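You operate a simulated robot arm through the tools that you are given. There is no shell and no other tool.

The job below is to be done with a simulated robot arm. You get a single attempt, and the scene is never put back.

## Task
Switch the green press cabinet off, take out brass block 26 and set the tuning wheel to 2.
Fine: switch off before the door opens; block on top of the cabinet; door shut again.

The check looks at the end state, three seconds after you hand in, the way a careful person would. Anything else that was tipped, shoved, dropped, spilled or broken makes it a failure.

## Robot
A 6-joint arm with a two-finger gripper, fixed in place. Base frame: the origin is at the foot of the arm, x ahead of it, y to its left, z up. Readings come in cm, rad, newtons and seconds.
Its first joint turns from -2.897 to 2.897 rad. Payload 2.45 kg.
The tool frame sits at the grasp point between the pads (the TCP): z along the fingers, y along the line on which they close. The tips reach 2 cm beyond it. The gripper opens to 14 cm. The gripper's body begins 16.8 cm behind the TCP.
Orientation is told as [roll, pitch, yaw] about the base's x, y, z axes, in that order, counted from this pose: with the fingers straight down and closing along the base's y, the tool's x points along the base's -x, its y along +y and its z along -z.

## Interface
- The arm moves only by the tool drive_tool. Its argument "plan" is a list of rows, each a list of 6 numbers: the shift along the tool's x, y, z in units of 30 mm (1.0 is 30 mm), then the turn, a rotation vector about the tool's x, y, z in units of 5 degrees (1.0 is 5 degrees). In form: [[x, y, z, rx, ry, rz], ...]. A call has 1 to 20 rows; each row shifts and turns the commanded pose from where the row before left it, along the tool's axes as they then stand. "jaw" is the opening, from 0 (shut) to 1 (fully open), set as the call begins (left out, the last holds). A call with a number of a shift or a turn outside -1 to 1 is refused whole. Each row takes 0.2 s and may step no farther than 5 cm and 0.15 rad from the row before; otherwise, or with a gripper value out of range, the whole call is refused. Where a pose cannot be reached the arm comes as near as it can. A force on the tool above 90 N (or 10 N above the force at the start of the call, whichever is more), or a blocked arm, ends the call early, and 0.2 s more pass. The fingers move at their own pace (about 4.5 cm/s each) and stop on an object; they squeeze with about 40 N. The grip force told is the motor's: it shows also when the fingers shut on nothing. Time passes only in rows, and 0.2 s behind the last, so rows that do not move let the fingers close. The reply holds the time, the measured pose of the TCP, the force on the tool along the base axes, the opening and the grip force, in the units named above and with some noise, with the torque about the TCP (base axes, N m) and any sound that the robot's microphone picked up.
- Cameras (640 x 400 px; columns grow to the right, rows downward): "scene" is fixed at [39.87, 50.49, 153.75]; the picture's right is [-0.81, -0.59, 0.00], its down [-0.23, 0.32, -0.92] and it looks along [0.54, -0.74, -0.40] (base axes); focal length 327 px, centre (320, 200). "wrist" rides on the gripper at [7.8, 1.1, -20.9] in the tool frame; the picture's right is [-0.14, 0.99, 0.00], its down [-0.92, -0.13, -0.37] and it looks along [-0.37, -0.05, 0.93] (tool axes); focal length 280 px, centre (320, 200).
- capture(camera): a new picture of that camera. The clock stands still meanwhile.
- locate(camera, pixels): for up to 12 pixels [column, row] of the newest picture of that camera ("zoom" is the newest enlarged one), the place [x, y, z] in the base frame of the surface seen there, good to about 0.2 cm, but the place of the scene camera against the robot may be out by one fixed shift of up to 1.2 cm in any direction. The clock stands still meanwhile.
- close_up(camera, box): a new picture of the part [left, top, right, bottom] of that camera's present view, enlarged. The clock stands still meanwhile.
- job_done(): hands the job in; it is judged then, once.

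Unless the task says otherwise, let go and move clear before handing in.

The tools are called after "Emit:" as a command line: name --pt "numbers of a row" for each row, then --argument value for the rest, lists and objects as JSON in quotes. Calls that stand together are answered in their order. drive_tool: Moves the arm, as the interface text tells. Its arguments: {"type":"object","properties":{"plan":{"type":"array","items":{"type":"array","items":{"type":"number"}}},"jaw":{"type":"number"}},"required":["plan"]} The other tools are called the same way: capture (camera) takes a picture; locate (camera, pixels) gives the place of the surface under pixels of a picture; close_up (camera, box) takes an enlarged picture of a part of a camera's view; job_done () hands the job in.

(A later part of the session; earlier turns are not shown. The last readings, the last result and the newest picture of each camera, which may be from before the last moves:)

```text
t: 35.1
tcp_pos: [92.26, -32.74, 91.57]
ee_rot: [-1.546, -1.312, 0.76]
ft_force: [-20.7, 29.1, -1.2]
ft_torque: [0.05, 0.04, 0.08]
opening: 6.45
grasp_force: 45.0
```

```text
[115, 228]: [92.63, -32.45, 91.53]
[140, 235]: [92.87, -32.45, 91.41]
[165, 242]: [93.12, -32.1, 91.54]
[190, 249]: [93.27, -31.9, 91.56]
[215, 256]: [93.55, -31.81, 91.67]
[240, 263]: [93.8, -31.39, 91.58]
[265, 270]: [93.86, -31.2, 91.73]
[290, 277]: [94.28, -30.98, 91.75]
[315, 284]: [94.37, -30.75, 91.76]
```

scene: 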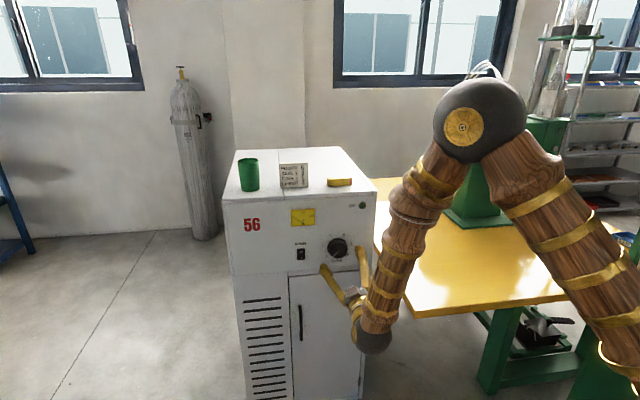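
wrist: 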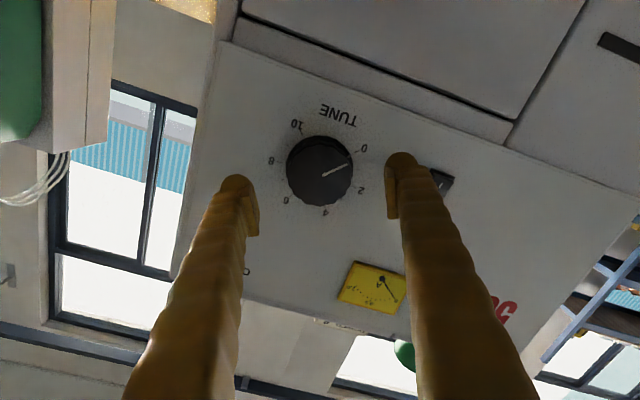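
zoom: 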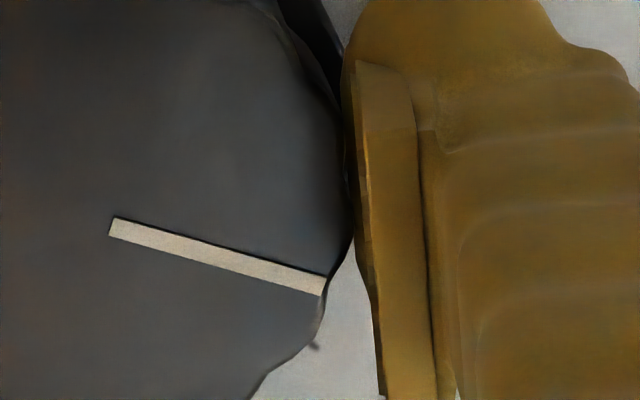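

Now the pointer fits about 8° above horizontal against 9° for exactly 2, so it reads about 1.97. I'll release, back the fingers straight out and verify from further away.

Emit:
drive_tool --pt "0 0 0 0 0 0" --pt "0 0 0 0 0 0" --pt "0 0 0 0 0 0" --pt "0 0 0 0 0 0" --jaw 0.8

Emit:
drive_tool --pt "0 0 -0.7 0 0 0" --pt "0 0 -0.7 0 0 0" --pt "0 0 -0.7 0 0 0" --pt "0 0 -0.7 0 0 0"

Emit:
close_up --camera "wrist" --box '[270, 120, 390, 200]'

Emit:
close_up --camera "scene" --box '[290, 220, 386, 280]'

```text
t: 36.1
tcp_pos: [92.19, -32.77, 91.41]
ee_rot: [-1.549, -1.313, 0.763]
ft_force: [-0.3, 0.2, -0.2]
ft_torque: [-0.01, 0.0, -0.01]
opening: 11.21
grasp_force: 0.1
```

```text
t: 37.1
tcp_pos: [86.1, -26.79, 91.52]
ee_rot: [-1.547, -1.312, 0.762]
ft_force: [0.0, -0.5, 0.4]
ft_torque: [-0.01, -0.01, 0.0]
opening: 11.19
grasp_force: 0.0
```

```text
5.00 times, centred on (330, 160) of wrist
```

zoom: 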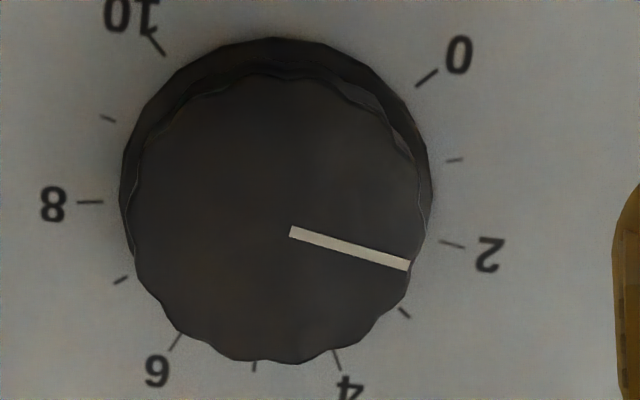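

```text
6.67 times, centred on (338, 250) of scene
```

zoom: 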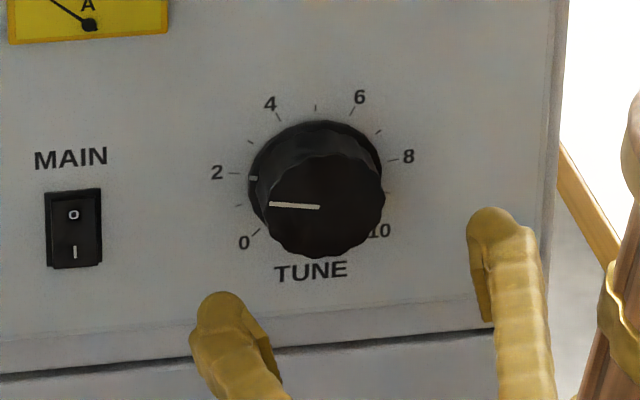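

In the wrist zoom the pointer ((291,232) to (409,266), slope 16.1°) is parallel to the 2 tick (slope 16.3°). In the scene zoom the skirt mark at (253,178) points to the 2, so the wheel is set. Now I'll calibrate the scene camera against these ticks and check the handle position before going for the door.

Emit:
locate --camera "zoom" --pixels '[[234, 173], [278, 117], [353, 111], [394, 160], [256, 232], [73, 214], [73, 250], [100, 350], [60, 372], [300, 345]]'

Emit:
capture --camera "scene"

Emit:
close_up --camera "scene" --box '[280, 260, 376, 400]'

```text
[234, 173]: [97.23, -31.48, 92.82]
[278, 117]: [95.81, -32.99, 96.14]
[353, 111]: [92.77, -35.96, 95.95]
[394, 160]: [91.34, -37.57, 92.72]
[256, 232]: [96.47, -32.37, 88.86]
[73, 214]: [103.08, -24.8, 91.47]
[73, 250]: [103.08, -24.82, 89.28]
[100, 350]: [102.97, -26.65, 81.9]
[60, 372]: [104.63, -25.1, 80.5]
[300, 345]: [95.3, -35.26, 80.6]
```

```text
taken
```

scene: 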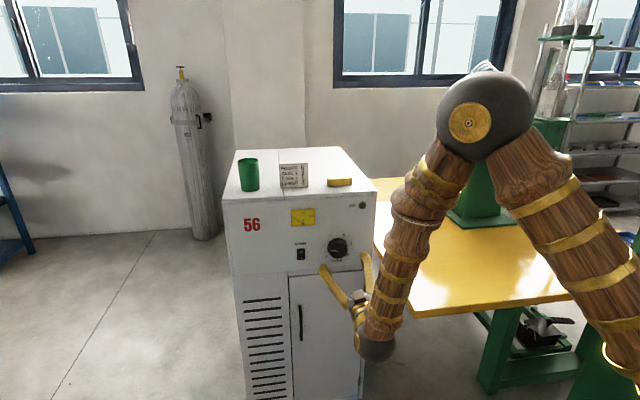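

```text
2.86 times, centred on (328, 330) of scene
```

zoom: 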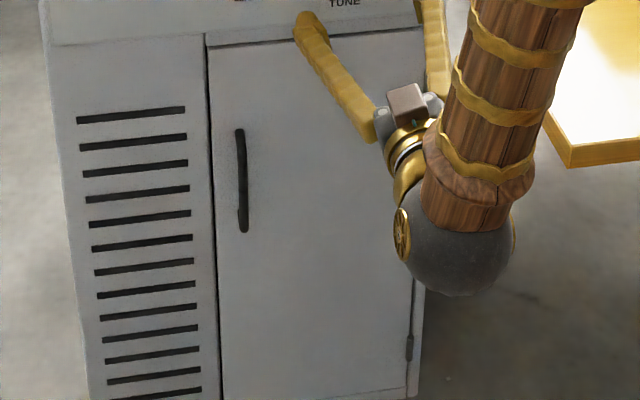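

The scene camera reads about (-0.2,+0.5,+0.7) cm off true, which I'll correct for. The last joint is near its limit in this pose, so I'll flip the gripper 180° the other way here in free space. That also puts the wrist camera on top.

Emit:
drive_tool --pt "0 0 -0.5 0 0 -1" --pt "0 0 0 0 0 -1" --pt "0 0 0 0 0 -1" --pt "0 0 0 0 0 -1" --pt "0 0 0 0 0 -1" --pt "0 0 0 0 0 -1" --pt "0 0 0 0 0 -1" --pt "0 0 0 0 0 -1" --pt "0 0 0 0 0 -1" --pt "0 0 0 0 0 -1" --pt "0 0 0 0 0 -1" --pt "0 0 0 0 0 -1" --pt "0 0 0 0 0 -1" --pt "0 0 0 0 0 -1" --pt "0 0 0 0 0 -1" --pt "0 0 0 0 0 -1" --jaw 0.4

```text
t: 40.5
tcp_pos: [85.12, -25.6, 91.41]
ee_rot: [-1.566, 0.083, 0.786]
ft_force: [-0.6, 0.9, -0.3]
ft_torque: [0.0, 0.0, 0.03]
opening: 5.6
grasp_force: 0.1
```

The turn is free (now about -95° with no contact). I'll continue by another 85°.

Emit:
drive_tool --pt "0 0 0 0 0 -1" --pt "0 0 0 0 0 -1" --pt "0 0 0 0 0 -1" --pt "0 0 0 0 0 -1" --pt "0 0 0 0 0 -1" --pt "0 0 0 0 0 -1" --pt "0 0 0 0 0 -1" --pt "0 0 0 0 0 -1" --pt "0 0 0 0 0 -1" --pt "0 0 0 0 0 -1" --pt "0 0 0 0 0 -1" --pt "0 0 0 0 0 -1" --pt "0 0 0 0 0 -1" --pt "0 0 0 0 0 -1" --pt "0 0 0 0 0 -1" --pt "0 0 0 0 0 -1" --pt "0 0 0 0 0 -1" --jaw 0.4

Emit:
capture --camera "wrist"

Emit:
capture --camera "scene"

```text
t: 44.1
tcp_pos: [85.13, -25.81, 91.49]
ee_rot: [-0.347, 1.563, 2.006]
ft_force: [0.1, 0.8, -0.1]
ft_torque: [0.04, 0.01, 0.03]
opening: 5.6
grasp_force: 0.1
```

```text
taken
```

wrist: 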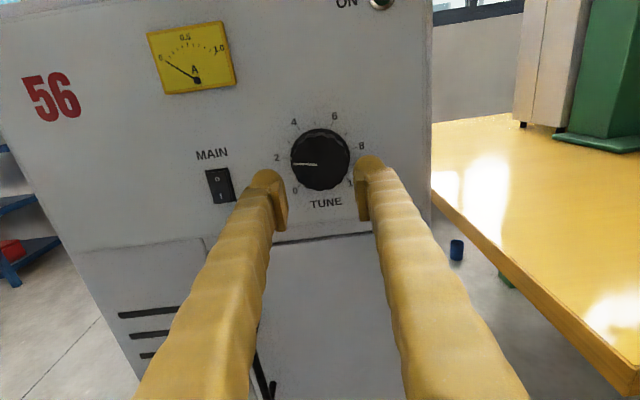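

```text
taken
```

scene: 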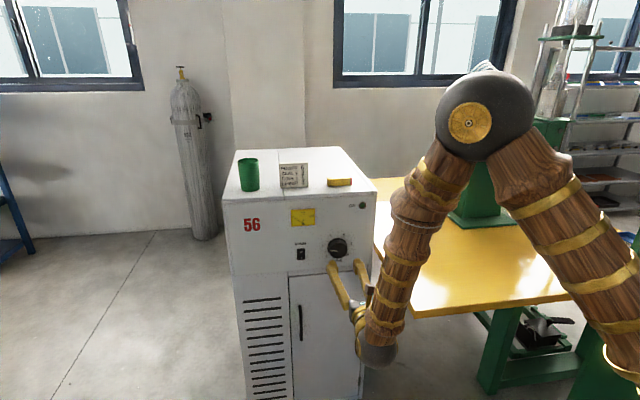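

The view is upright now: the pointer at (293-317,163) faces the 2, the rocker is at (220,185), and the lamp is dark. I'll zoom once on the dial, then move left and down to stand in front of the door handle.

Emit:
close_up --camera "wrist" --box '[180, 100, 380, 225]'

Emit:
drive_tool --pt "-0.9 -0.44 0 0 0 0" --pt "-0.9 -0.44 0 0 0 0" --pt "-0.9 -0.44 0 0 0 0" --pt "-0.9 -0.44 0 0 0 0" --pt "-0.9 -0.44 0 0 0 0" --pt "-0.9 -0.44 0 0 0 0" --pt "-0.9 -0.44 0 0 0 0" --pt "-0.9 -0.44 0 0 0 0"

Emit:
capture --camera "wrist"

```text
3.20 times, centred on (280, 162) of wrist
```

zoom: 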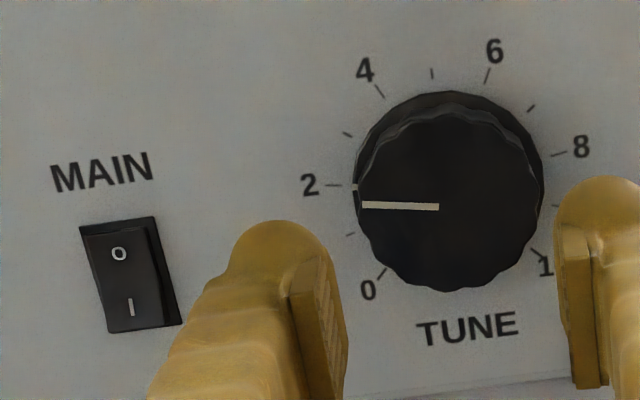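

```text
t: 45.9
tcp_pos: [92.66, -17.97, 69.71]
ee_rot: [-0.572, 1.563, 1.783]
ft_force: [-0.3, -1.1, 0.3]
ft_torque: [-0.02, 0.0, -0.05]
opening: 5.61
grasp_force: 0.0
```

```text
taken
```

wrist: 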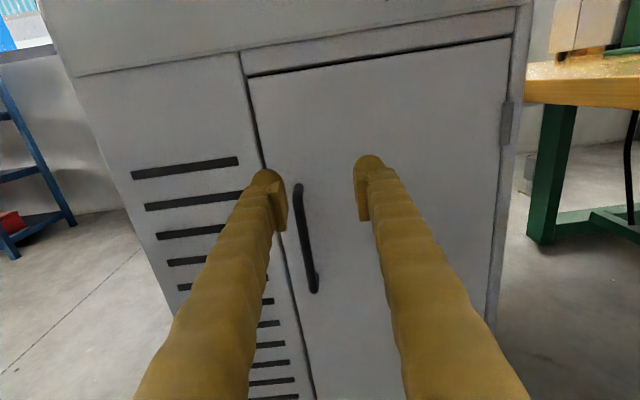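

The dial reads 2 with the skirt mark directly at the tick, and the rocker's O half is pressed in. The door handle now runs from (298,186) to (314,290) in the wrist view. I'll measure it along with the door edges.

Emit:
close_up --camera "wrist" --box '[230, 40, 530, 300]'

Emit:
locate --camera "wrist" --pixels '[[298, 190], [304, 215], [307, 235], [310, 255], [313, 275], [315, 288], [250, 80], [511, 40], [507, 100], [496, 200], [330, 150], [480, 200]]'

```text
1.54 times, centred on (380, 170) of wrist
```

zoom: 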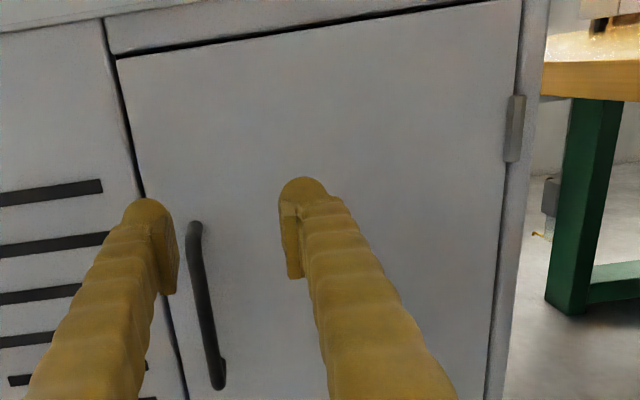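

```text
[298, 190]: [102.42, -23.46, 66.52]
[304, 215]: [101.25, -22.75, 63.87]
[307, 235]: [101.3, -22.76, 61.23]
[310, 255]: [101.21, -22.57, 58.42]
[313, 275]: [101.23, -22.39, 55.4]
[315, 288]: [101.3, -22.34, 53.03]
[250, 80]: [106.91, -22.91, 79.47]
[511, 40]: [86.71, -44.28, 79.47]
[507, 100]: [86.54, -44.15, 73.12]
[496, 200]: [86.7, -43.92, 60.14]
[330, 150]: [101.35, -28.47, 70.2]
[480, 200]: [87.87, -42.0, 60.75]
```

The handle bar is at y≈55.5, front surface d≈87.65, z 53-66.5. The door spans y 30.0-59.4 with its top at z 79.5 and its hinge at y≈30. I'll line up on the bar's middle, then advance so it sits between the pads.

Emit:
drive_tool --pt "-0.81 -0.2275 0 0 0 0" --pt "-0.81 -0.2275 0 0 0 0" --pt "-0.81 -0.2275 0 0 0 0" --pt "-0.81 -0.2275 0 0 0 0" --pt "0 0 0.6 0 0 0" --pt "0 0 0.6 0 0 0"

Emit:
capture --camera "wrist"

```text
t: 47.3
tcp_pos: [97.15, -18.45, 60.08]
ee_rot: [-0.525, 1.562, 1.83]
ft_force: [0.0, -0.5, -0.2]
ft_torque: [-0.05, 0.04, -0.01]
opening: 5.62
grasp_force: 0.1
```

```text
taken
```

wrist: 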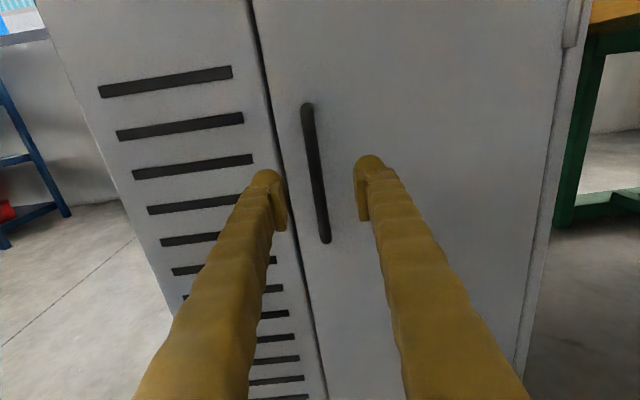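

The handle at (316,190) is centred between the fingers. Advancing 6.4 cm and then closing on it.

Emit:
drive_tool --pt "0 0 0.7 0 0 0" --pt "0 0 0.7 0 0 0" --pt "0 0 0.7 0 0 0" --pt "0 0 0 0 0 0"

Emit:
drive_tool --pt "0 0 0 0 0 0" --pt "0 0 0 0 0 0" --pt "0 0 0 0 0 0" --pt "0 0 0 0 0 0" --pt "0 0 0 0 0 0" --jaw 0

Emit:
capture --camera "wrist"

```text
t: 48.3
tcp_pos: [101.63, -22.98, 59.96]
ee_rot: [-0.544, 1.563, 1.814]
ft_force: [0.8, 0.3, -0.8]
ft_torque: [0.01, 0.0, -0.04]
opening: 5.6
grasp_force: 0.1
```

```text
t: 49.5
tcp_pos: [101.71, -22.54, 59.99]
ee_rot: [-0.595, 1.564, 1.767]
ft_force: [34.5, 42.6, -10.4]
ft_torque: [-0.23, 0.32, 0.07]
opening: 0.84
grasp_force: 36.0
```

```text
taken
```

wrist: 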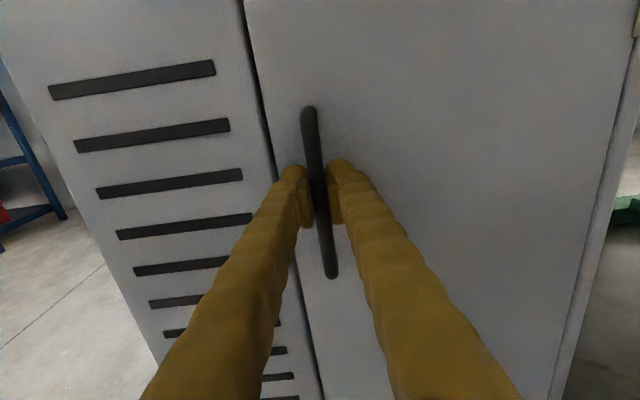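

The handle is gripped (0.84 cm, 36 N), with a side push of about 54 N towards +Y that I'll relieve first with a 2 mm shift. The switch is off, so the door may open next.

Emit:
drive_tool --pt "0 -0.04 0 0 0 0" --pt "0 -0.04 0 0 0 0" --pt "0 0 0 0 0 0"

```text
t: 50.3
tcp_pos: [101.89, -22.72, 60.07]
ee_rot: [-0.421, 1.565, 1.934]
ft_force: [38.5, 49.7, -19.7]
ft_torque: [-0.2, 0.4, 0.06]
opening: 0.85
grasp_force: 36.2
```

The side force is still about 60 N, as with the knob, where the first couple of millimetres changed little. One more small shift.

Emit:
drive_tool --pt "0 -0.06 0 0 0 0" --pt "0 -0.06 0 0 0 0" --pt "0 0 0 0 0 0"

```text
t: 51.1
tcp_pos: [101.99, -22.77, 60.01]
ee_rot: [-0.299, 1.563, 2.056]
ft_force: [6.6, 28.4, -23.3]
ft_torque: [-0.14, 0.17, 0.03]
opening: 0.82
grasp_force: 35.9
```

The side load has dropped to about 25 N. Now I'll pull the door open slowly along its arc, starting with 10° in 2.5° steps.

Emit:
drive_tool --pt "0 0.061 -0.377 0.5 0 0" --pt "0 0.061 -0.377 0.5 0 0" --pt "0 0.061 -0.377 0.5 0 0" --pt "0 0.061 -0.377 0.5 0 0"

Emit:
capture --camera "wrist"

```text
t: 52.1
tcp_pos: [98.08, -20.24, 60.17]
ee_rot: [-0.754, 1.565, 1.776]
ft_force: [4.9, 8.5, -18.4]
ft_torque: [-0.39, 0.15, -0.02]
opening: 0.83
grasp_force: 35.8
```

```text
taken
```

wrist: 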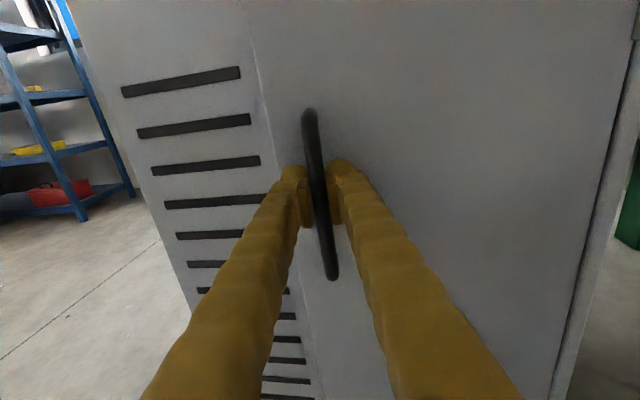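

The door has swung about 10° with low forces and matches the predicted arc (y 55.0, d 83.7). Continuing with 32° more.

Emit:
drive_tool --pt "0 0.105 -0.602 0.8 0 0" --pt "0 0.105 -0.602 0.8 0 0" --pt "0 0.105 -0.602 0.8 0 0" --pt "0 0.105 -0.602 0.8 0 0" --pt "0 0.105 -0.602 0.8 0 0" --pt "0 0.105 -0.602 0.8 0 0" --pt "0 0.105 -0.602 0.8 0 0" --pt "0 0.105 -0.602 0.8 0 0"

Emit:
capture --camera "scene"

```text
t: 53.2
tcp_pos: [90.63, -17.88, 60.23]
ee_rot: [-1.39, 1.567, 1.363]
ft_force: [-9.2, -55.9, 4.3]
ft_torque: [-0.38, 0.12, 0.04]
opening: 0.82
grasp_force: 35.3
out of reach, approached as far as the arm can: row 4, 5
stopped in row 5: the force on the tool passed its limit at 96 N (the readings are from after the stop); the commanded pose is now the measured one
```

```text
taken
```

scene: 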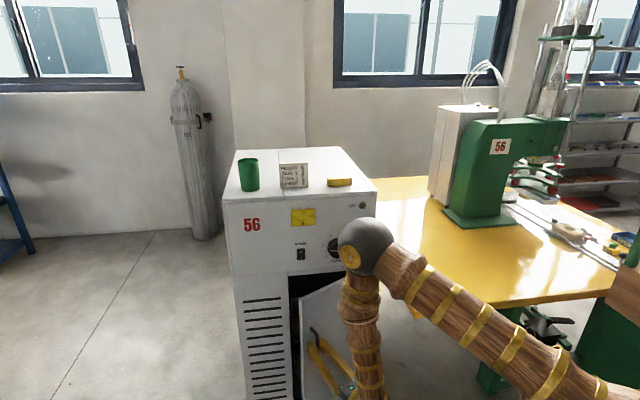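

The arm reached a wrist limit at about 27° of door opening because the tool was turning with the door, and it stopped at 96 N. Nothing has slipped (grip 0.82). I'll keep pulling along the arc but let the round bar turn inside the grip, turning the tool slightly back as I go.

Emit:
drive_tool --pt "0 0.04 -0.02 0 0 0" --pt "0 0.256 -0.7 -0.6 0 0" --pt "0 0.296 -0.697 -0.6 0 0" --pt "0 0.386 -0.651 -0.3 0 0"

Emit:
capture --camera "wrist"

```text
t: 54.2
tcp_pos: [84.09, -17.51, 60.27]
ee_rot: [-1.419, 1.566, 1.212]
ft_force: [6.0, -61.7, 1.0]
ft_torque: [-0.56, 0.48, 0.08]
opening: 0.88
grasp_force: 35.9
```

```text
taken
```

wrist: 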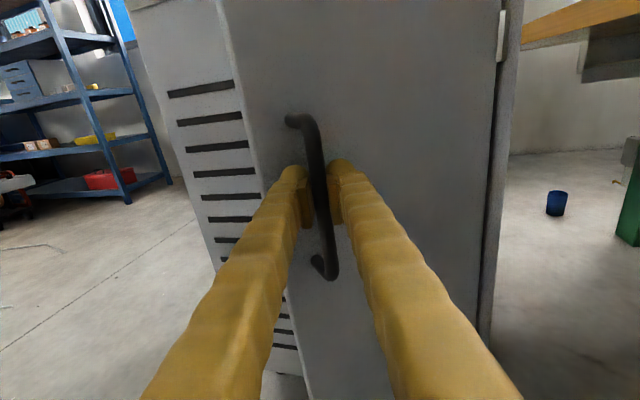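

The door is at about 41° and the bar is rotating in the grip as planned. The remaining load is about 62 N radially inward, so my arc is a few millimetres too wide. I'll tighten the radius and continue.

Emit:
drive_tool --pt "0 0.626 -0.582 0 0 0" --pt "0 0.501 -0.56 0 0 0" --pt "0 0.548 -0.515 0 0 0"

```text
t: 55.0
tcp_pos: [77.23, -19.22, 60.2]
ee_rot: [-1.069, 1.565, 1.565]
ft_force: [-11.4, 33.2, -6.4]
ft_torque: [-0.65, 0.31, 0.02]
opening: 0.85
grasp_force: 36.0
```

The door is at about 57° with moderate load now radially outward, so the true radius is about 26 cm. Continuing towards about 75°.

Emit:
drive_tool --pt "0 0.607 -0.461 0 0 0" --pt "0 0.631 -0.415 0 0 0" --pt "0 0.667 -0.36 0 0 0" --pt "0 0.691 -0.301 0 0 0"

Emit:
capture --camera "scene"

Emit:
capture --camera "wrist"

```text
t: 55.7
tcp_pos: [75.36, -21.02, 60.75]
ee_rot: [-0.202, 1.553, 2.435]
ft_force: [-1.7, 5.1, 0.1]
ft_torque: [-0.67, 0.54, 0.07]
opening: 0.68
grasp_force: 35.3
out of reach, approached as far as the arm can: row 1, 2, 3
stopped in row 3: the force on the tool passed its limit at 114 N (the readings are from after the stop); the commanded pose is now the measured one
```

```text
taken
```

scene: 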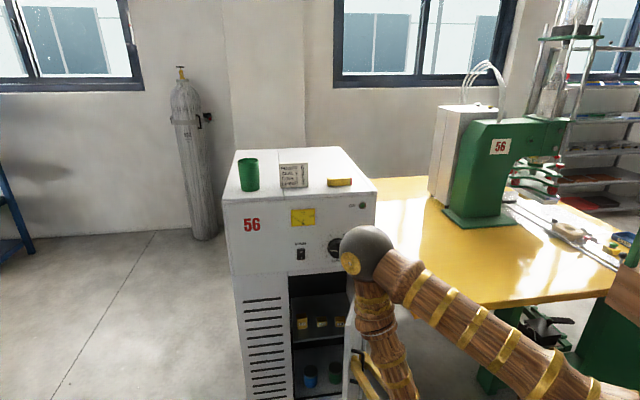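

```text
taken
```

wrist: 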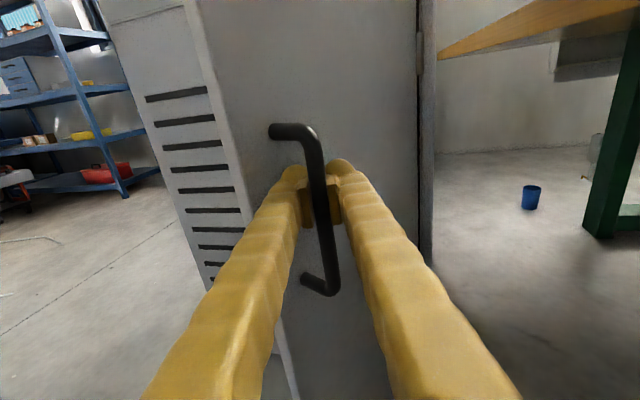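

The arm is at its limit with the door about 62° open, and the interior is now visible in the scene: brass blocks on the upper shelf near (303,323), (321,322) and (338,322), and more things below. I'll let go of the handle here and look inside with the scene camera.

Emit:
drive_tool --pt "0 0 0 0 0 0" --pt "0 0 0 0 0 0" --pt "0 0 0 0 0 0" --pt "0 0 0 0 0 0" --jaw 0.4

Emit:
close_up --camera "scene" --box '[280, 265, 376, 400]'

Emit:
close_up --camera "scene" --box '[286, 300, 366, 350]'

```text
t: 56.7
tcp_pos: [75.43, -21.09, 60.72]
ee_rot: [-0.231, 1.552, 2.406]
ft_force: [-0.2, 1.0, -0.4]
ft_torque: [0.0, 0.0, -0.03]
opening: 5.6
grasp_force: 0.2
```

```text
2.96 times, centred on (328, 332) of scene
```

zoom: 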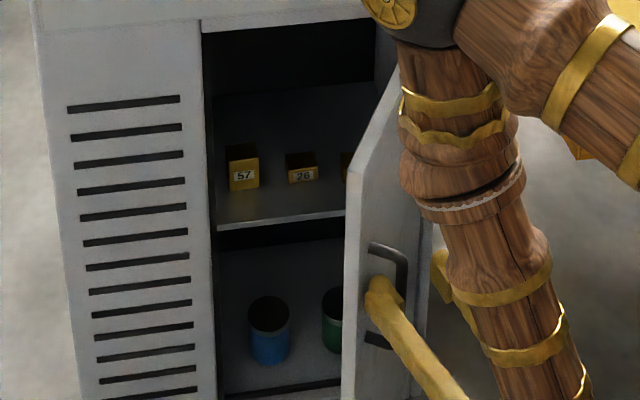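

```text
8.00 times, centred on (326, 325) of scene
```

zoom: 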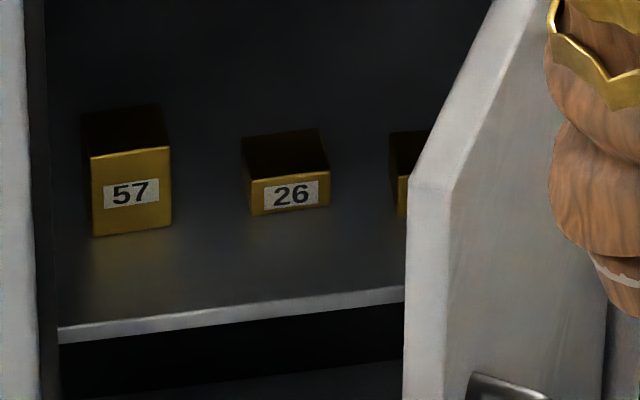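

Block 26 is the middle one (zoom (290,190)), between block 57 on the left and a third block on the right. I'll measure all of them and the shelf.

Emit:
locate --camera "zoom" --pixels '[[254, 184], [327, 175], [254, 213], [327, 205], [250, 145], [318, 133], [94, 157], [170, 148], [94, 235], [172, 224], [400, 180], [392, 140]]'

Emit:
locate --camera "zoom" --pixels '[[200, 270], [200, 312], [300, 298], [290, 160], [130, 130], [200, 100], [350, 100], [330, 230], [60, 330], [410, 190], [100, 110], [155, 105]]'

```text
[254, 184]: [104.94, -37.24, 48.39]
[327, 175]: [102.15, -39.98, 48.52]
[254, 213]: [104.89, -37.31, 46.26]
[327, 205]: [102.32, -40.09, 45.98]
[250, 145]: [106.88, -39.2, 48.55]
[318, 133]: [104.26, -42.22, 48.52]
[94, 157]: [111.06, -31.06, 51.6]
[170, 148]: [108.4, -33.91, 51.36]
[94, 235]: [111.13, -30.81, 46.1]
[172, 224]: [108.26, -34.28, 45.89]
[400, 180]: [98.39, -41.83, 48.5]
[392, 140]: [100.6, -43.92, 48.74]
```

```text
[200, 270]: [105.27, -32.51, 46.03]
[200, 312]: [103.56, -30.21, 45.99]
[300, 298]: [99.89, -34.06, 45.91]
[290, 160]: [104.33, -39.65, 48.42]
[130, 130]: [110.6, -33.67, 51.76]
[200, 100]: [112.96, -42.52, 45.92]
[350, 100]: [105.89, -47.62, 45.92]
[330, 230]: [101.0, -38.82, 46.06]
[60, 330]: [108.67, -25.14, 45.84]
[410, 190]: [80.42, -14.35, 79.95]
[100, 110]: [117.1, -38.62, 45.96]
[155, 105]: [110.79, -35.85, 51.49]
```

Block 26 measures about 3.9 × 3.0 × 2.4 cm, centred at y≈45.7, d≈102.5 with its bottom at z≈45.3, and it has gaps of about 4 cm on both sides. First I'll back the open fingers off the handle, tilting the nose slightly down since the wrist is near its bend limit.

Emit:
drive_tool --pt "0 0 -0.3 0 -0.8 0" --pt "0 0 -0.4 0 -0.8 0" --pt "0 0 -0.4 0 -0.8 0"

Emit:
capture --camera "wrist"

```text
t: 57.5
tcp_pos: [72.61, -19.53, 61.06]
ee_rot: [-0.018, 1.342, 2.617]
ft_force: [0.1, 0.5, -0.3]
ft_torque: [0.02, 0.01, -0.01]
opening: 5.6
grasp_force: 0.0
```

```text
taken
```

wrist: 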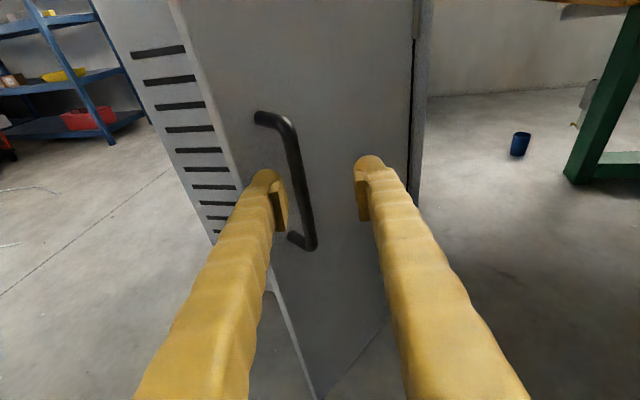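

The bar is nearly out from between the fingertips ((305,200) against tips at (265,180) and (370,165)). I'll back off another 4 cm and then check the view from the scene camera.

Emit:
drive_tool --pt "0 0 -0.5 0 -0.4 0" --pt "0 0 -0.5 0 -0.4 0" --pt "0 0 -0.5 0 -0.4 0"

Emit:
capture --camera "wrist"

Emit:
capture --camera "scene"

```text
t: 58.3
tcp_pos: [70.3, -17.49, 61.33]
ee_rot: [-0.012, 1.237, 2.623]
ft_force: [-0.5, 0.4, -0.3]
ft_torque: [-0.01, 0.0, -0.01]
opening: 5.58
grasp_force: 0.1
out of reach, approached as far as the arm can: row 3
```

```text
taken
```

wrist: 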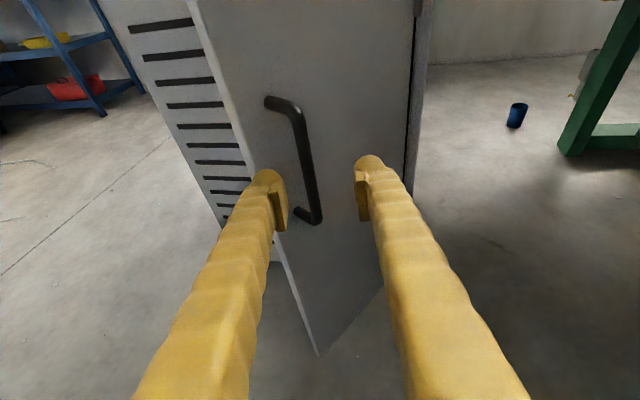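

```text
taken
```

scene: 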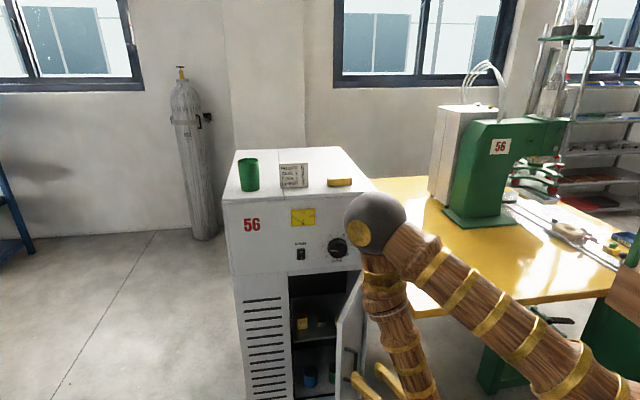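

I'm clear of the bar now. Before moving left past the door's free edge I'll measure where that edge is.

Emit:
locate --camera "wrist" --pixels '[[303, 150], [312, 200], [230, 110], [210, 50], [300, 300], [320, 345], [350, 150], [340, 280], [406, 150], [195, 10]]'

```text
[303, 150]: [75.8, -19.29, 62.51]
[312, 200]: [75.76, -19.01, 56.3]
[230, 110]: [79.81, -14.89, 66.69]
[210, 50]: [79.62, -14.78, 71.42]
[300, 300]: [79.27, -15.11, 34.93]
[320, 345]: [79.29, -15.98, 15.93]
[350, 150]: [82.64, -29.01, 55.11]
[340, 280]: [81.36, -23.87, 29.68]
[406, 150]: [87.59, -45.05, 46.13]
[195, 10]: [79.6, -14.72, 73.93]
```

The door's free edge is at y≈45.8, d≈66.8 (door about 58° open) and the fingertips are at d≈64. I'll close the jaws and slide left past the edge, staying about 3 cm clear.

Emit:
drive_tool --pt "0 0 0 0 0 0" --pt "0 0 0 0 0 0" --pt "0 0 0 0 0 0" --pt "0.0625 -0.87 0.16 0 0 0" --pt "0.0625 -0.87 0.16 0 0 0" --pt "0.0625 -0.87 0.18 0 0 0" --pt "0.0625 -0.87 0.18 0 0 0" --pt "0.0625 -0.87 0.18 0 0 0" --pt "0.0625 -0.87 0.18 0 0 0" --pt "0.0625 -0.87 0.18 0 0 0" --jaw 0

Emit:
capture --camera "wrist"

```text
t: 60.5
tcp_pos: [82.5, -3.4, 61.57]
ee_rot: [-0.013, 1.238, 2.623]
ft_force: [-0.2, 0.0, 0.1]
ft_torque: [-0.02, 0.03, -0.04]
opening: 0.01
grasp_force: 29.5
```

```text
taken
```

wrist: 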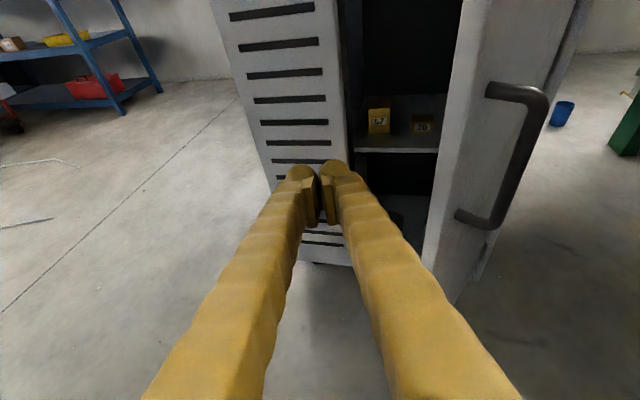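

The interior with blocks 57 and 26 is in view and I'm left of the open door. I'll square the tool up (horizontal, facing straight in), then push the door further open from its inner side with the closed fingers.

Emit:
drive_tool --pt "0 0 0 -0.79 0.95 0.127" --pt "0 0 0 -0.79 0.95 0.127" --pt "0 0 0 -0.79 0.95 0.127" --pt "0 0 0 -0.79 0.95 0.127" --pt "0 0 0.85 0 0 0" --pt "0 0 0.85 0 0 0" --pt "0 0 0.85 0 0 0" --pt "0 0 0.85 0 0 0" --pt "0 0 0.85 0 0 0" --pt "0 0 0.85 0 0 0"

Emit:
capture --camera "wrist"

```text
t: 62.7
tcp_pos: [93.38, -14.09, 61.32]
ee_rot: [-1.503, 1.569, 0.854]
ft_force: [0.4, 0.7, -0.3]
ft_torque: [0.02, 0.03, 0.0]
opening: 0.0
grasp_force: 29.3
```

```text
taken
```

wrist: 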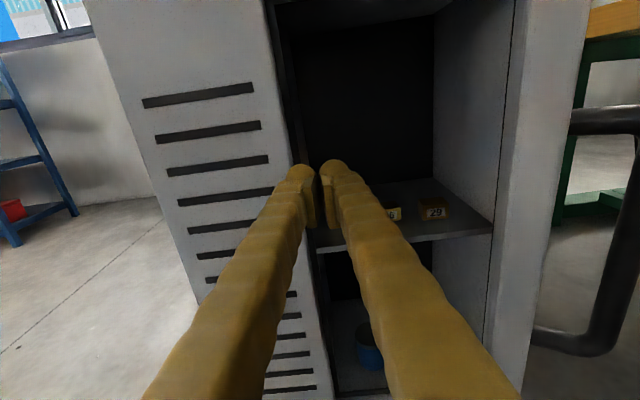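

The tool is square at y=56, d=76 with nothing touched. Now I'll sweep right slowly; contact with the door edge should come near y≈47.

Emit:
drive_tool --pt "0 0.8 0 0 0 0" --pt "0 0.8 0 0 0 0" --pt "0 0.8 0 0 0 0" --pt "0 0.6 0 0 0 0" --pt "0 0.6 0 0 0 0" --pt "0 0.6 0 0 0 0"

Emit:
capture --camera "wrist"

```text
t: 64.1
tcp_pos: [84.38, -23.1, 61.62]
ee_rot: [-1.5, 1.569, 0.859]
ft_force: [0.4, 0.2, 0.1]
ft_torque: [0.02, -0.02, -0.01]
opening: 0.0
grasp_force: 29.3
```

```text
taken
```

wrist: 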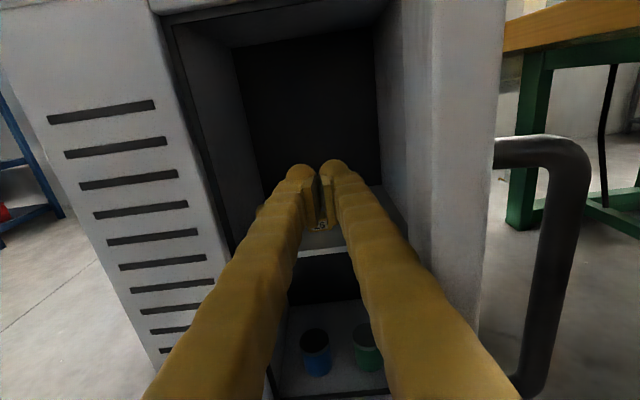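

At y≈43 there is no measurable force, so the door either moves very freely or is just being touched. Continuing right in small steps.

Emit:
drive_tool --pt "0 0.6 0 0 0 0" --pt "0 0.6 0 0 0 0" --pt "0 0.6 0 0 0 0" --pt "0 0.6 0 0 0 0"

Emit:
capture --camera "scene"

Emit:
capture --camera "wrist"

```text
t: 65.1
tcp_pos: [79.4, -28.2, 61.65]
ee_rot: [-1.645, 1.568, 0.711]
ft_force: [0.0, -0.8, 0.0]
ft_torque: [0.01, 0.02, 0.04]
opening: 0.02
grasp_force: 29.5
```

```text
taken
```

scene: 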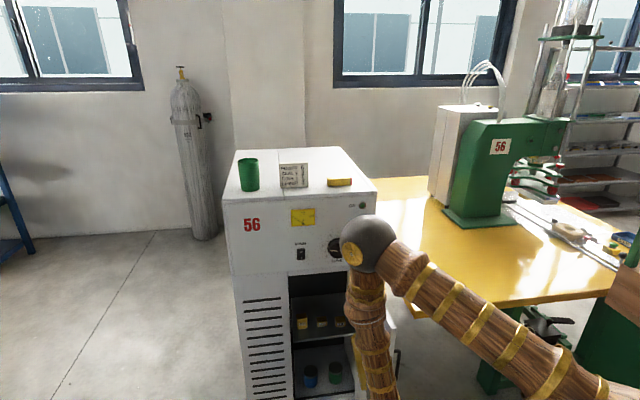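

```text
taken
```

wrist: 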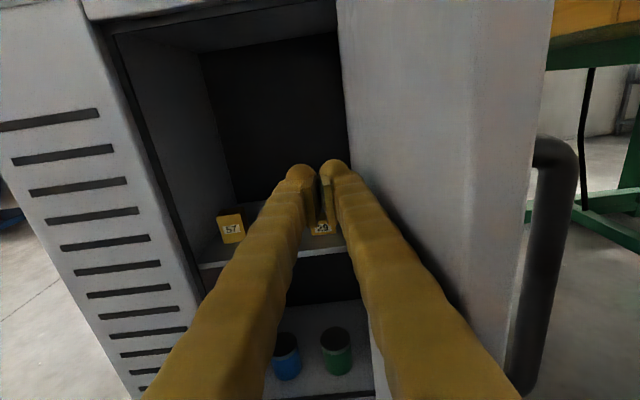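

The door is swinging open with the fingers (handle now at scene (397,355)) with almost no force. I'll go a further 8 cm to get past 90°.

Emit:
drive_tool --pt "0 0.6 0 0 0 0" --pt "0 0.6 0 0 0 0" --pt "0 0.6 0 0 0 0" --pt "0 0.6 0 0 0 0"

Emit:
capture --camera "wrist"

```text
t: 66.1
tcp_pos: [74.64, -33.05, 61.75]
ee_rot: [-1.752, 1.566, 0.613]
ft_force: [41.2, 58.3, -9.5]
ft_torque: [-0.01, 0.03, 0.51]
opening: 0.01
grasp_force: 29.5
```

```text
taken
```

wrist: 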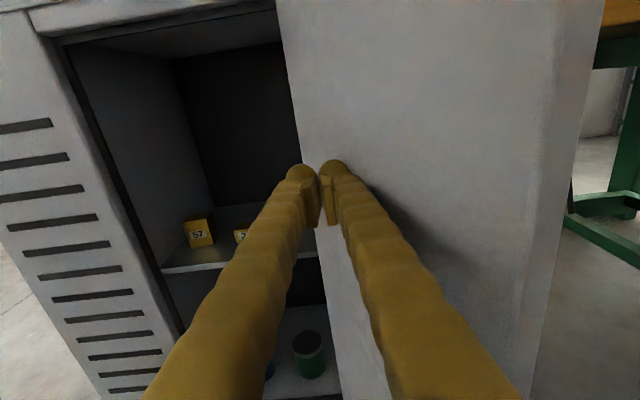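

The force rose to about 70 N against the sweep, so the door is at its open stop (about 95°). I'll back off left immediately and look at the result.

Emit:
drive_tool --pt "0 -0.4 0 0 0 0" --pt "0 -0.8 0 0 0 0" --pt "0 -0.8 0 0 0 0" --pt "0 -0.8 0 0 0 0" --pt "0 -0.8 0 0 0 0" --pt "0 -0.8 0 0 0 0" --pt "0 -0.8 0 0 0 0"

Emit:
capture --camera "wrist"

Emit:
capture --camera "scene"

```text
t: 67.7
tcp_pos: [85.59, -22.11, 61.58]
ee_rot: [-1.403, 1.566, 0.953]
ft_force: [-0.1, -0.3, -0.1]
ft_torque: [-0.01, 0.01, -0.05]
opening: 0.0
grasp_force: 30.1
```

```text
taken
```

wrist: 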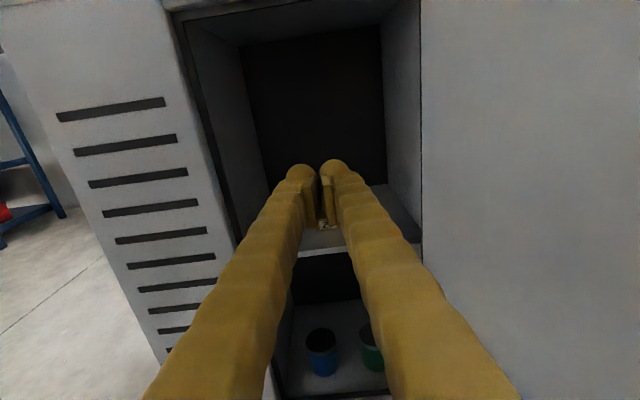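

```text
taken
```

scene: 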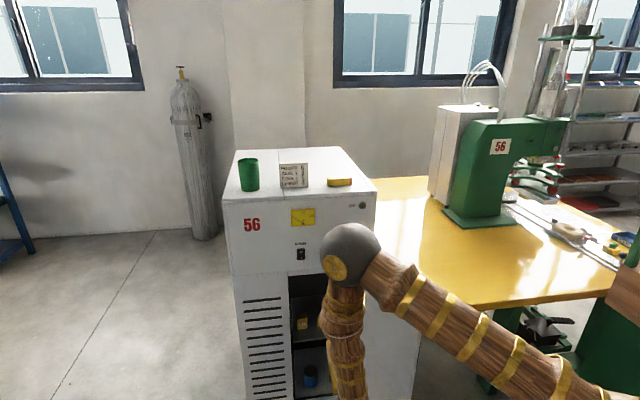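

The door stands fully open (inner face at wrist (420-640)). I'll open the jaws to about 6 cm, lower towards the shelf height while still outside, and look at the blocks from the wrist camera.

Emit:
drive_tool --pt "-0.5 -0.05 0 0 0 0" --pt "-0.5 -0.05 0 0 0 0" --pt "-0.5 -0.05 0 0 0 0" --pt "-0.5 -0.05 0 0 0 0" --pt "0 0 0 0 0 0" --jaw 0.46

Emit:
capture --camera "wrist"

Emit:
close_up --camera "wrist" --box '[220, 120, 420, 245]'

```text
t: 68.9
tcp_pos: [85.76, -21.71, 55.6]
ee_rot: [-1.47, 1.567, 0.889]
ft_force: [0.1, -0.6, 0.2]
ft_torque: [0.01, -0.01, 0.01]
opening: 6.47
grasp_force: 0.1
```

```text
taken
```

wrist: 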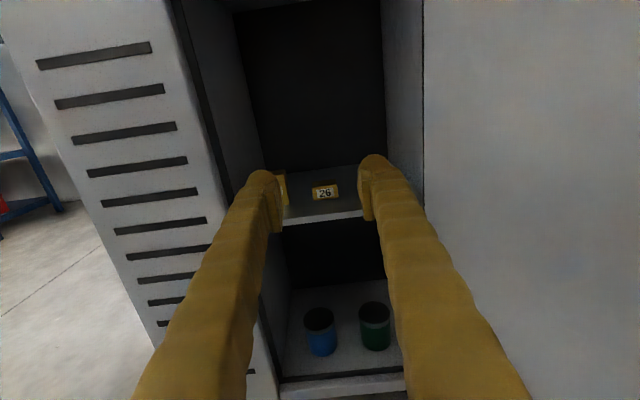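

```text
3.20 times, centred on (320, 182) of wrist
```

zoom: 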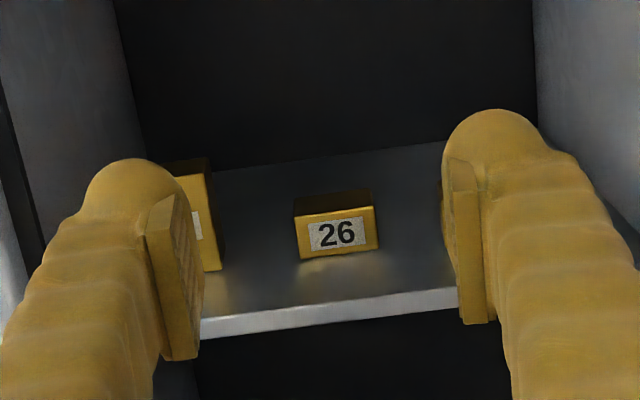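

Block 26 sits centred between the fingers (zoom (336,233)). I'll measure its faces and the shelf from the wrist camera, plus the door.

Emit:
locate --camera "zoom" --pixels '[[298, 220], [375, 209], [303, 254], [376, 246], [336, 215], [300, 205], [370, 196], [335, 202], [250, 290], [400, 270], [330, 307], [218, 262]]'

Emit:
locate --camera "wrist" --pixels '[[424, 100], [550, 200], [630, 100], [480, 300], [320, 215], [400, 140], [280, 200]]'

```text
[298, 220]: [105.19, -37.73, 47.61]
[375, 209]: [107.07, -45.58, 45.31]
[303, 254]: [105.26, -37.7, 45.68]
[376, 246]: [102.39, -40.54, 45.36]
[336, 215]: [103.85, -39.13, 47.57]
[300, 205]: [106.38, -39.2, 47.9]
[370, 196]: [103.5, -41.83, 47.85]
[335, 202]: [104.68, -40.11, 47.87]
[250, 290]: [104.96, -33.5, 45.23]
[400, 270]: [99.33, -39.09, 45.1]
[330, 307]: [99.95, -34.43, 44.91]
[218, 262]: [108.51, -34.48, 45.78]
```

```text
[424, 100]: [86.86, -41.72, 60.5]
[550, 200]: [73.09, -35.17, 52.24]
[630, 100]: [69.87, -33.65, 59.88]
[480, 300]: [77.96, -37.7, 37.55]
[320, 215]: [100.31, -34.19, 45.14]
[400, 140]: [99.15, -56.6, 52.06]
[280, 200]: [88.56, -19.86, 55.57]
```

Wrist-measured: block 26 spans y 43.7-47.7, front at d 101.06, z 45.3-47.75, and the shelf top is at 45.2. The door is now open to about 108°. I'll narrow the jaws to 5.25 cm, line up at y=45.7, z=47.8 and come in to d=92 for a check.

Emit:
drive_tool --pt "-0.52 -0.029 0.8 0 0 0" --pt "-0.52 -0.029 0.8 0 0 0" --pt "-0.52 -0.029 0.8 0 0 0" --pt "-0.52 -0.029 0.8 0 0 0" --pt "-0.52 -0.029 0.8 0 0 0" --pt "0 0 0.8 0 0 0" --pt "0 0 0.5 0 0 0" --jaw 0.375

Emit:
capture --camera "wrist"

Emit:
close_up --camera "scene" --box '[280, 280, 376, 340]'

```text
t: 70.5
tcp_pos: [97.48, -33.06, 47.91]
ee_rot: [-1.631, 1.568, 0.727]
ft_force: [0.2, 0.5, 0.3]
ft_torque: [0.0, 0.02, 0.02]
opening: 5.24
grasp_force: 0.0
```

```text
taken
```

wrist: 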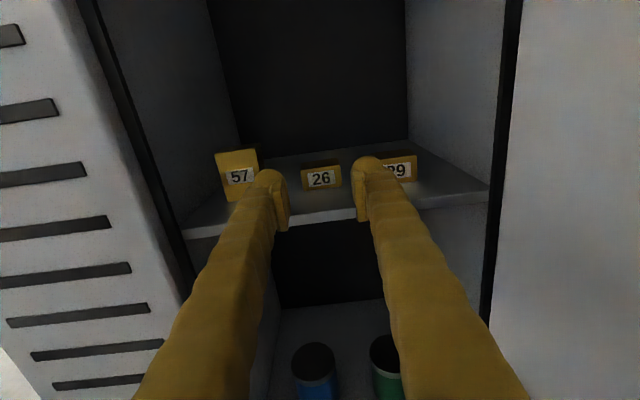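

```text
6.67 times, centred on (328, 310) of scene
```

zoom: 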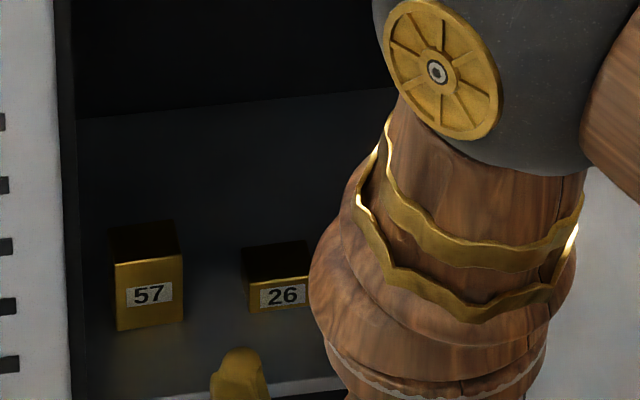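

Both fingers line up to pass either side of block 26 (321,178), clear of 57 and 29. I'm at y=45.55, d=92.3, z=47.9. I'll nudge 2 mm left and slide in 10 cm.

Emit:
drive_tool --pt "0 -0.05 0.4 0 0 0" --pt "0 0 0.6 0 0 0" --pt "0 0 0.6 0 0 0" --pt "0 0 0.6 0 0 0" --pt "0 0 0.6 0 0 0" --pt "0 0 0.5 0 0 0"

Emit:
capture --camera "wrist"

Emit:
close_up --camera "wrist" --box '[240, 120, 400, 220]'

```text
t: 71.9
tcp_pos: [104.41, -39.8, 47.8]
ee_rot: [-1.518, 1.568, 0.839]
ft_force: [0.7, -0.1, 0.3]
ft_torque: [-0.03, 0.0, 0.03]
opening: 5.25
grasp_force: 0.1
```

```text
taken
```

wrist: 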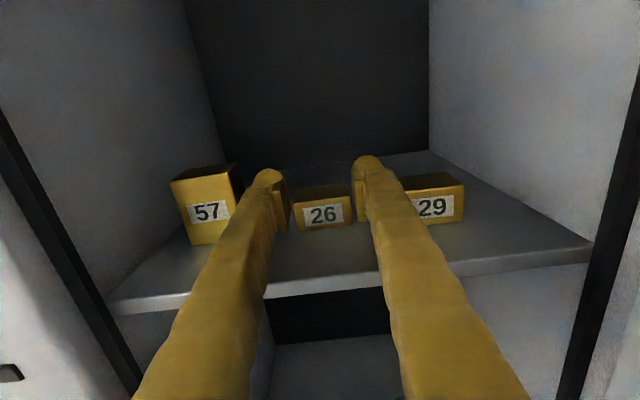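

```text
4.00 times, centred on (320, 170) of wrist
```

zoom: 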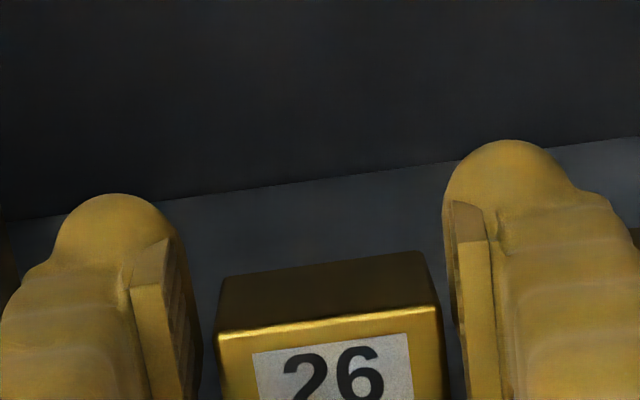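

The block is centred between the pads with about 0.6 cm each side, and the TCP is at d≈102. Closing the jaws on it.

Emit:
drive_tool --pt "0 0 0 0 0 0" --pt "0 0 0 0 0 0" --pt "0 0 0 0 0 0" --pt "0 0 0 0 0 0" --jaw 0.1

Emit:
capture --camera "wrist"

```text
t: 72.9
tcp_pos: [104.45, -39.73, 47.78]
ee_rot: [-1.525, 1.566, 0.83]
ft_force: [0.6, -2.3, 0.2]
ft_torque: [-0.09, 0.03, 0.03]
opening: 4.4
grasp_force: 39.7
```

```text
taken
```

wrist: 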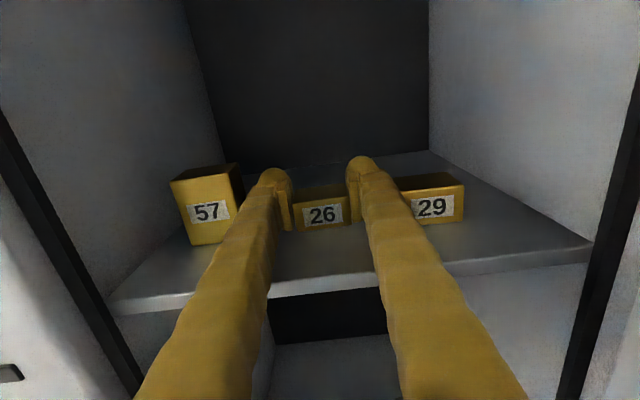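

The block is held (4.4 cm, 40 N). Lifting it straight up about 4 cm in small steps.

Emit:
drive_tool --pt "0.2 0 0 0 0 0" --pt "0.3 0 0 0 0 0" --pt "0.4 0 0 0 0 0" --pt "0.5 0 0 0 0 0"

Emit:
capture --camera "wrist"

```text
t: 73.9
tcp_pos: [104.5, -39.55, 52.09]
ee_rot: [-1.379, 1.566, 0.979]
ft_force: [0.2, 0.3, -3.2]
ft_torque: [0.01, 0.02, 0.03]
opening: 4.38
grasp_force: 39.8
```

```text
taken
```

wrist: 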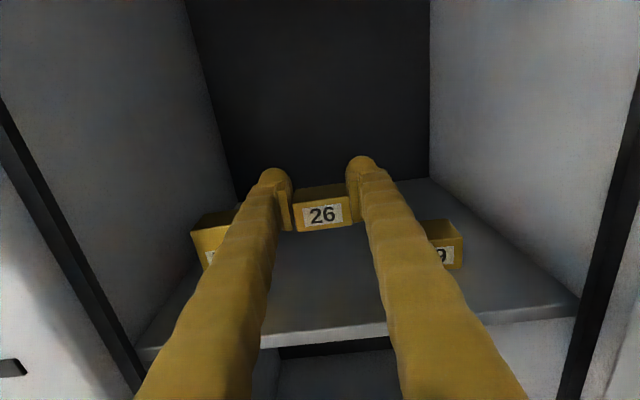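

Block 26 is clear of the shelf, reads cleanly between the fingers, and weighs about 3 N. I'll withdraw straight back 25 cm out of the cabinet.

Emit:
drive_tool --pt "0 0 -0.5 0 0 0" --pt "0 0 -0.8 0 0 0" --pt "0 0 -0.9 0 0 0" --pt "0 0 -0.9 0 0 0" --pt "0 0 -0.9 0 0 0" --pt "0 0 -0.9 0 0 0" --pt "0 0 -0.9 0 0 0" --pt "0 0 -0.9 0 0 0" --pt "0 0 -0.9 0 0 0" --pt "0 0 -0.7 0 0 0"

Emit:
capture --camera "wrist"

```text
t: 76.1
tcp_pos: [86.89, -22.04, 51.82]
ee_rot: [-1.445, 1.568, 0.912]
ft_force: [0.4, -0.7, -4.4]
ft_torque: [0.0, 0.03, 0.02]
opening: 4.41
grasp_force: 40.0
```

```text
taken
```

wrist: 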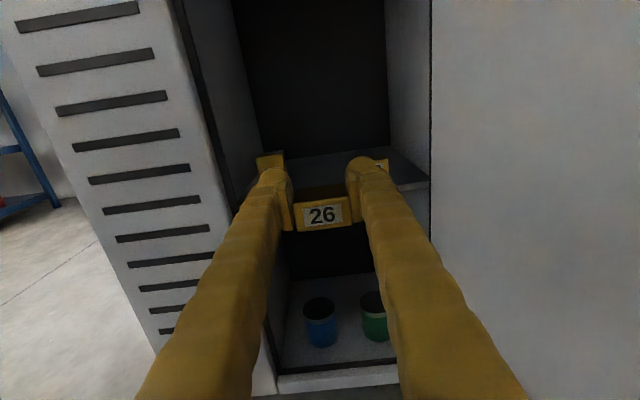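

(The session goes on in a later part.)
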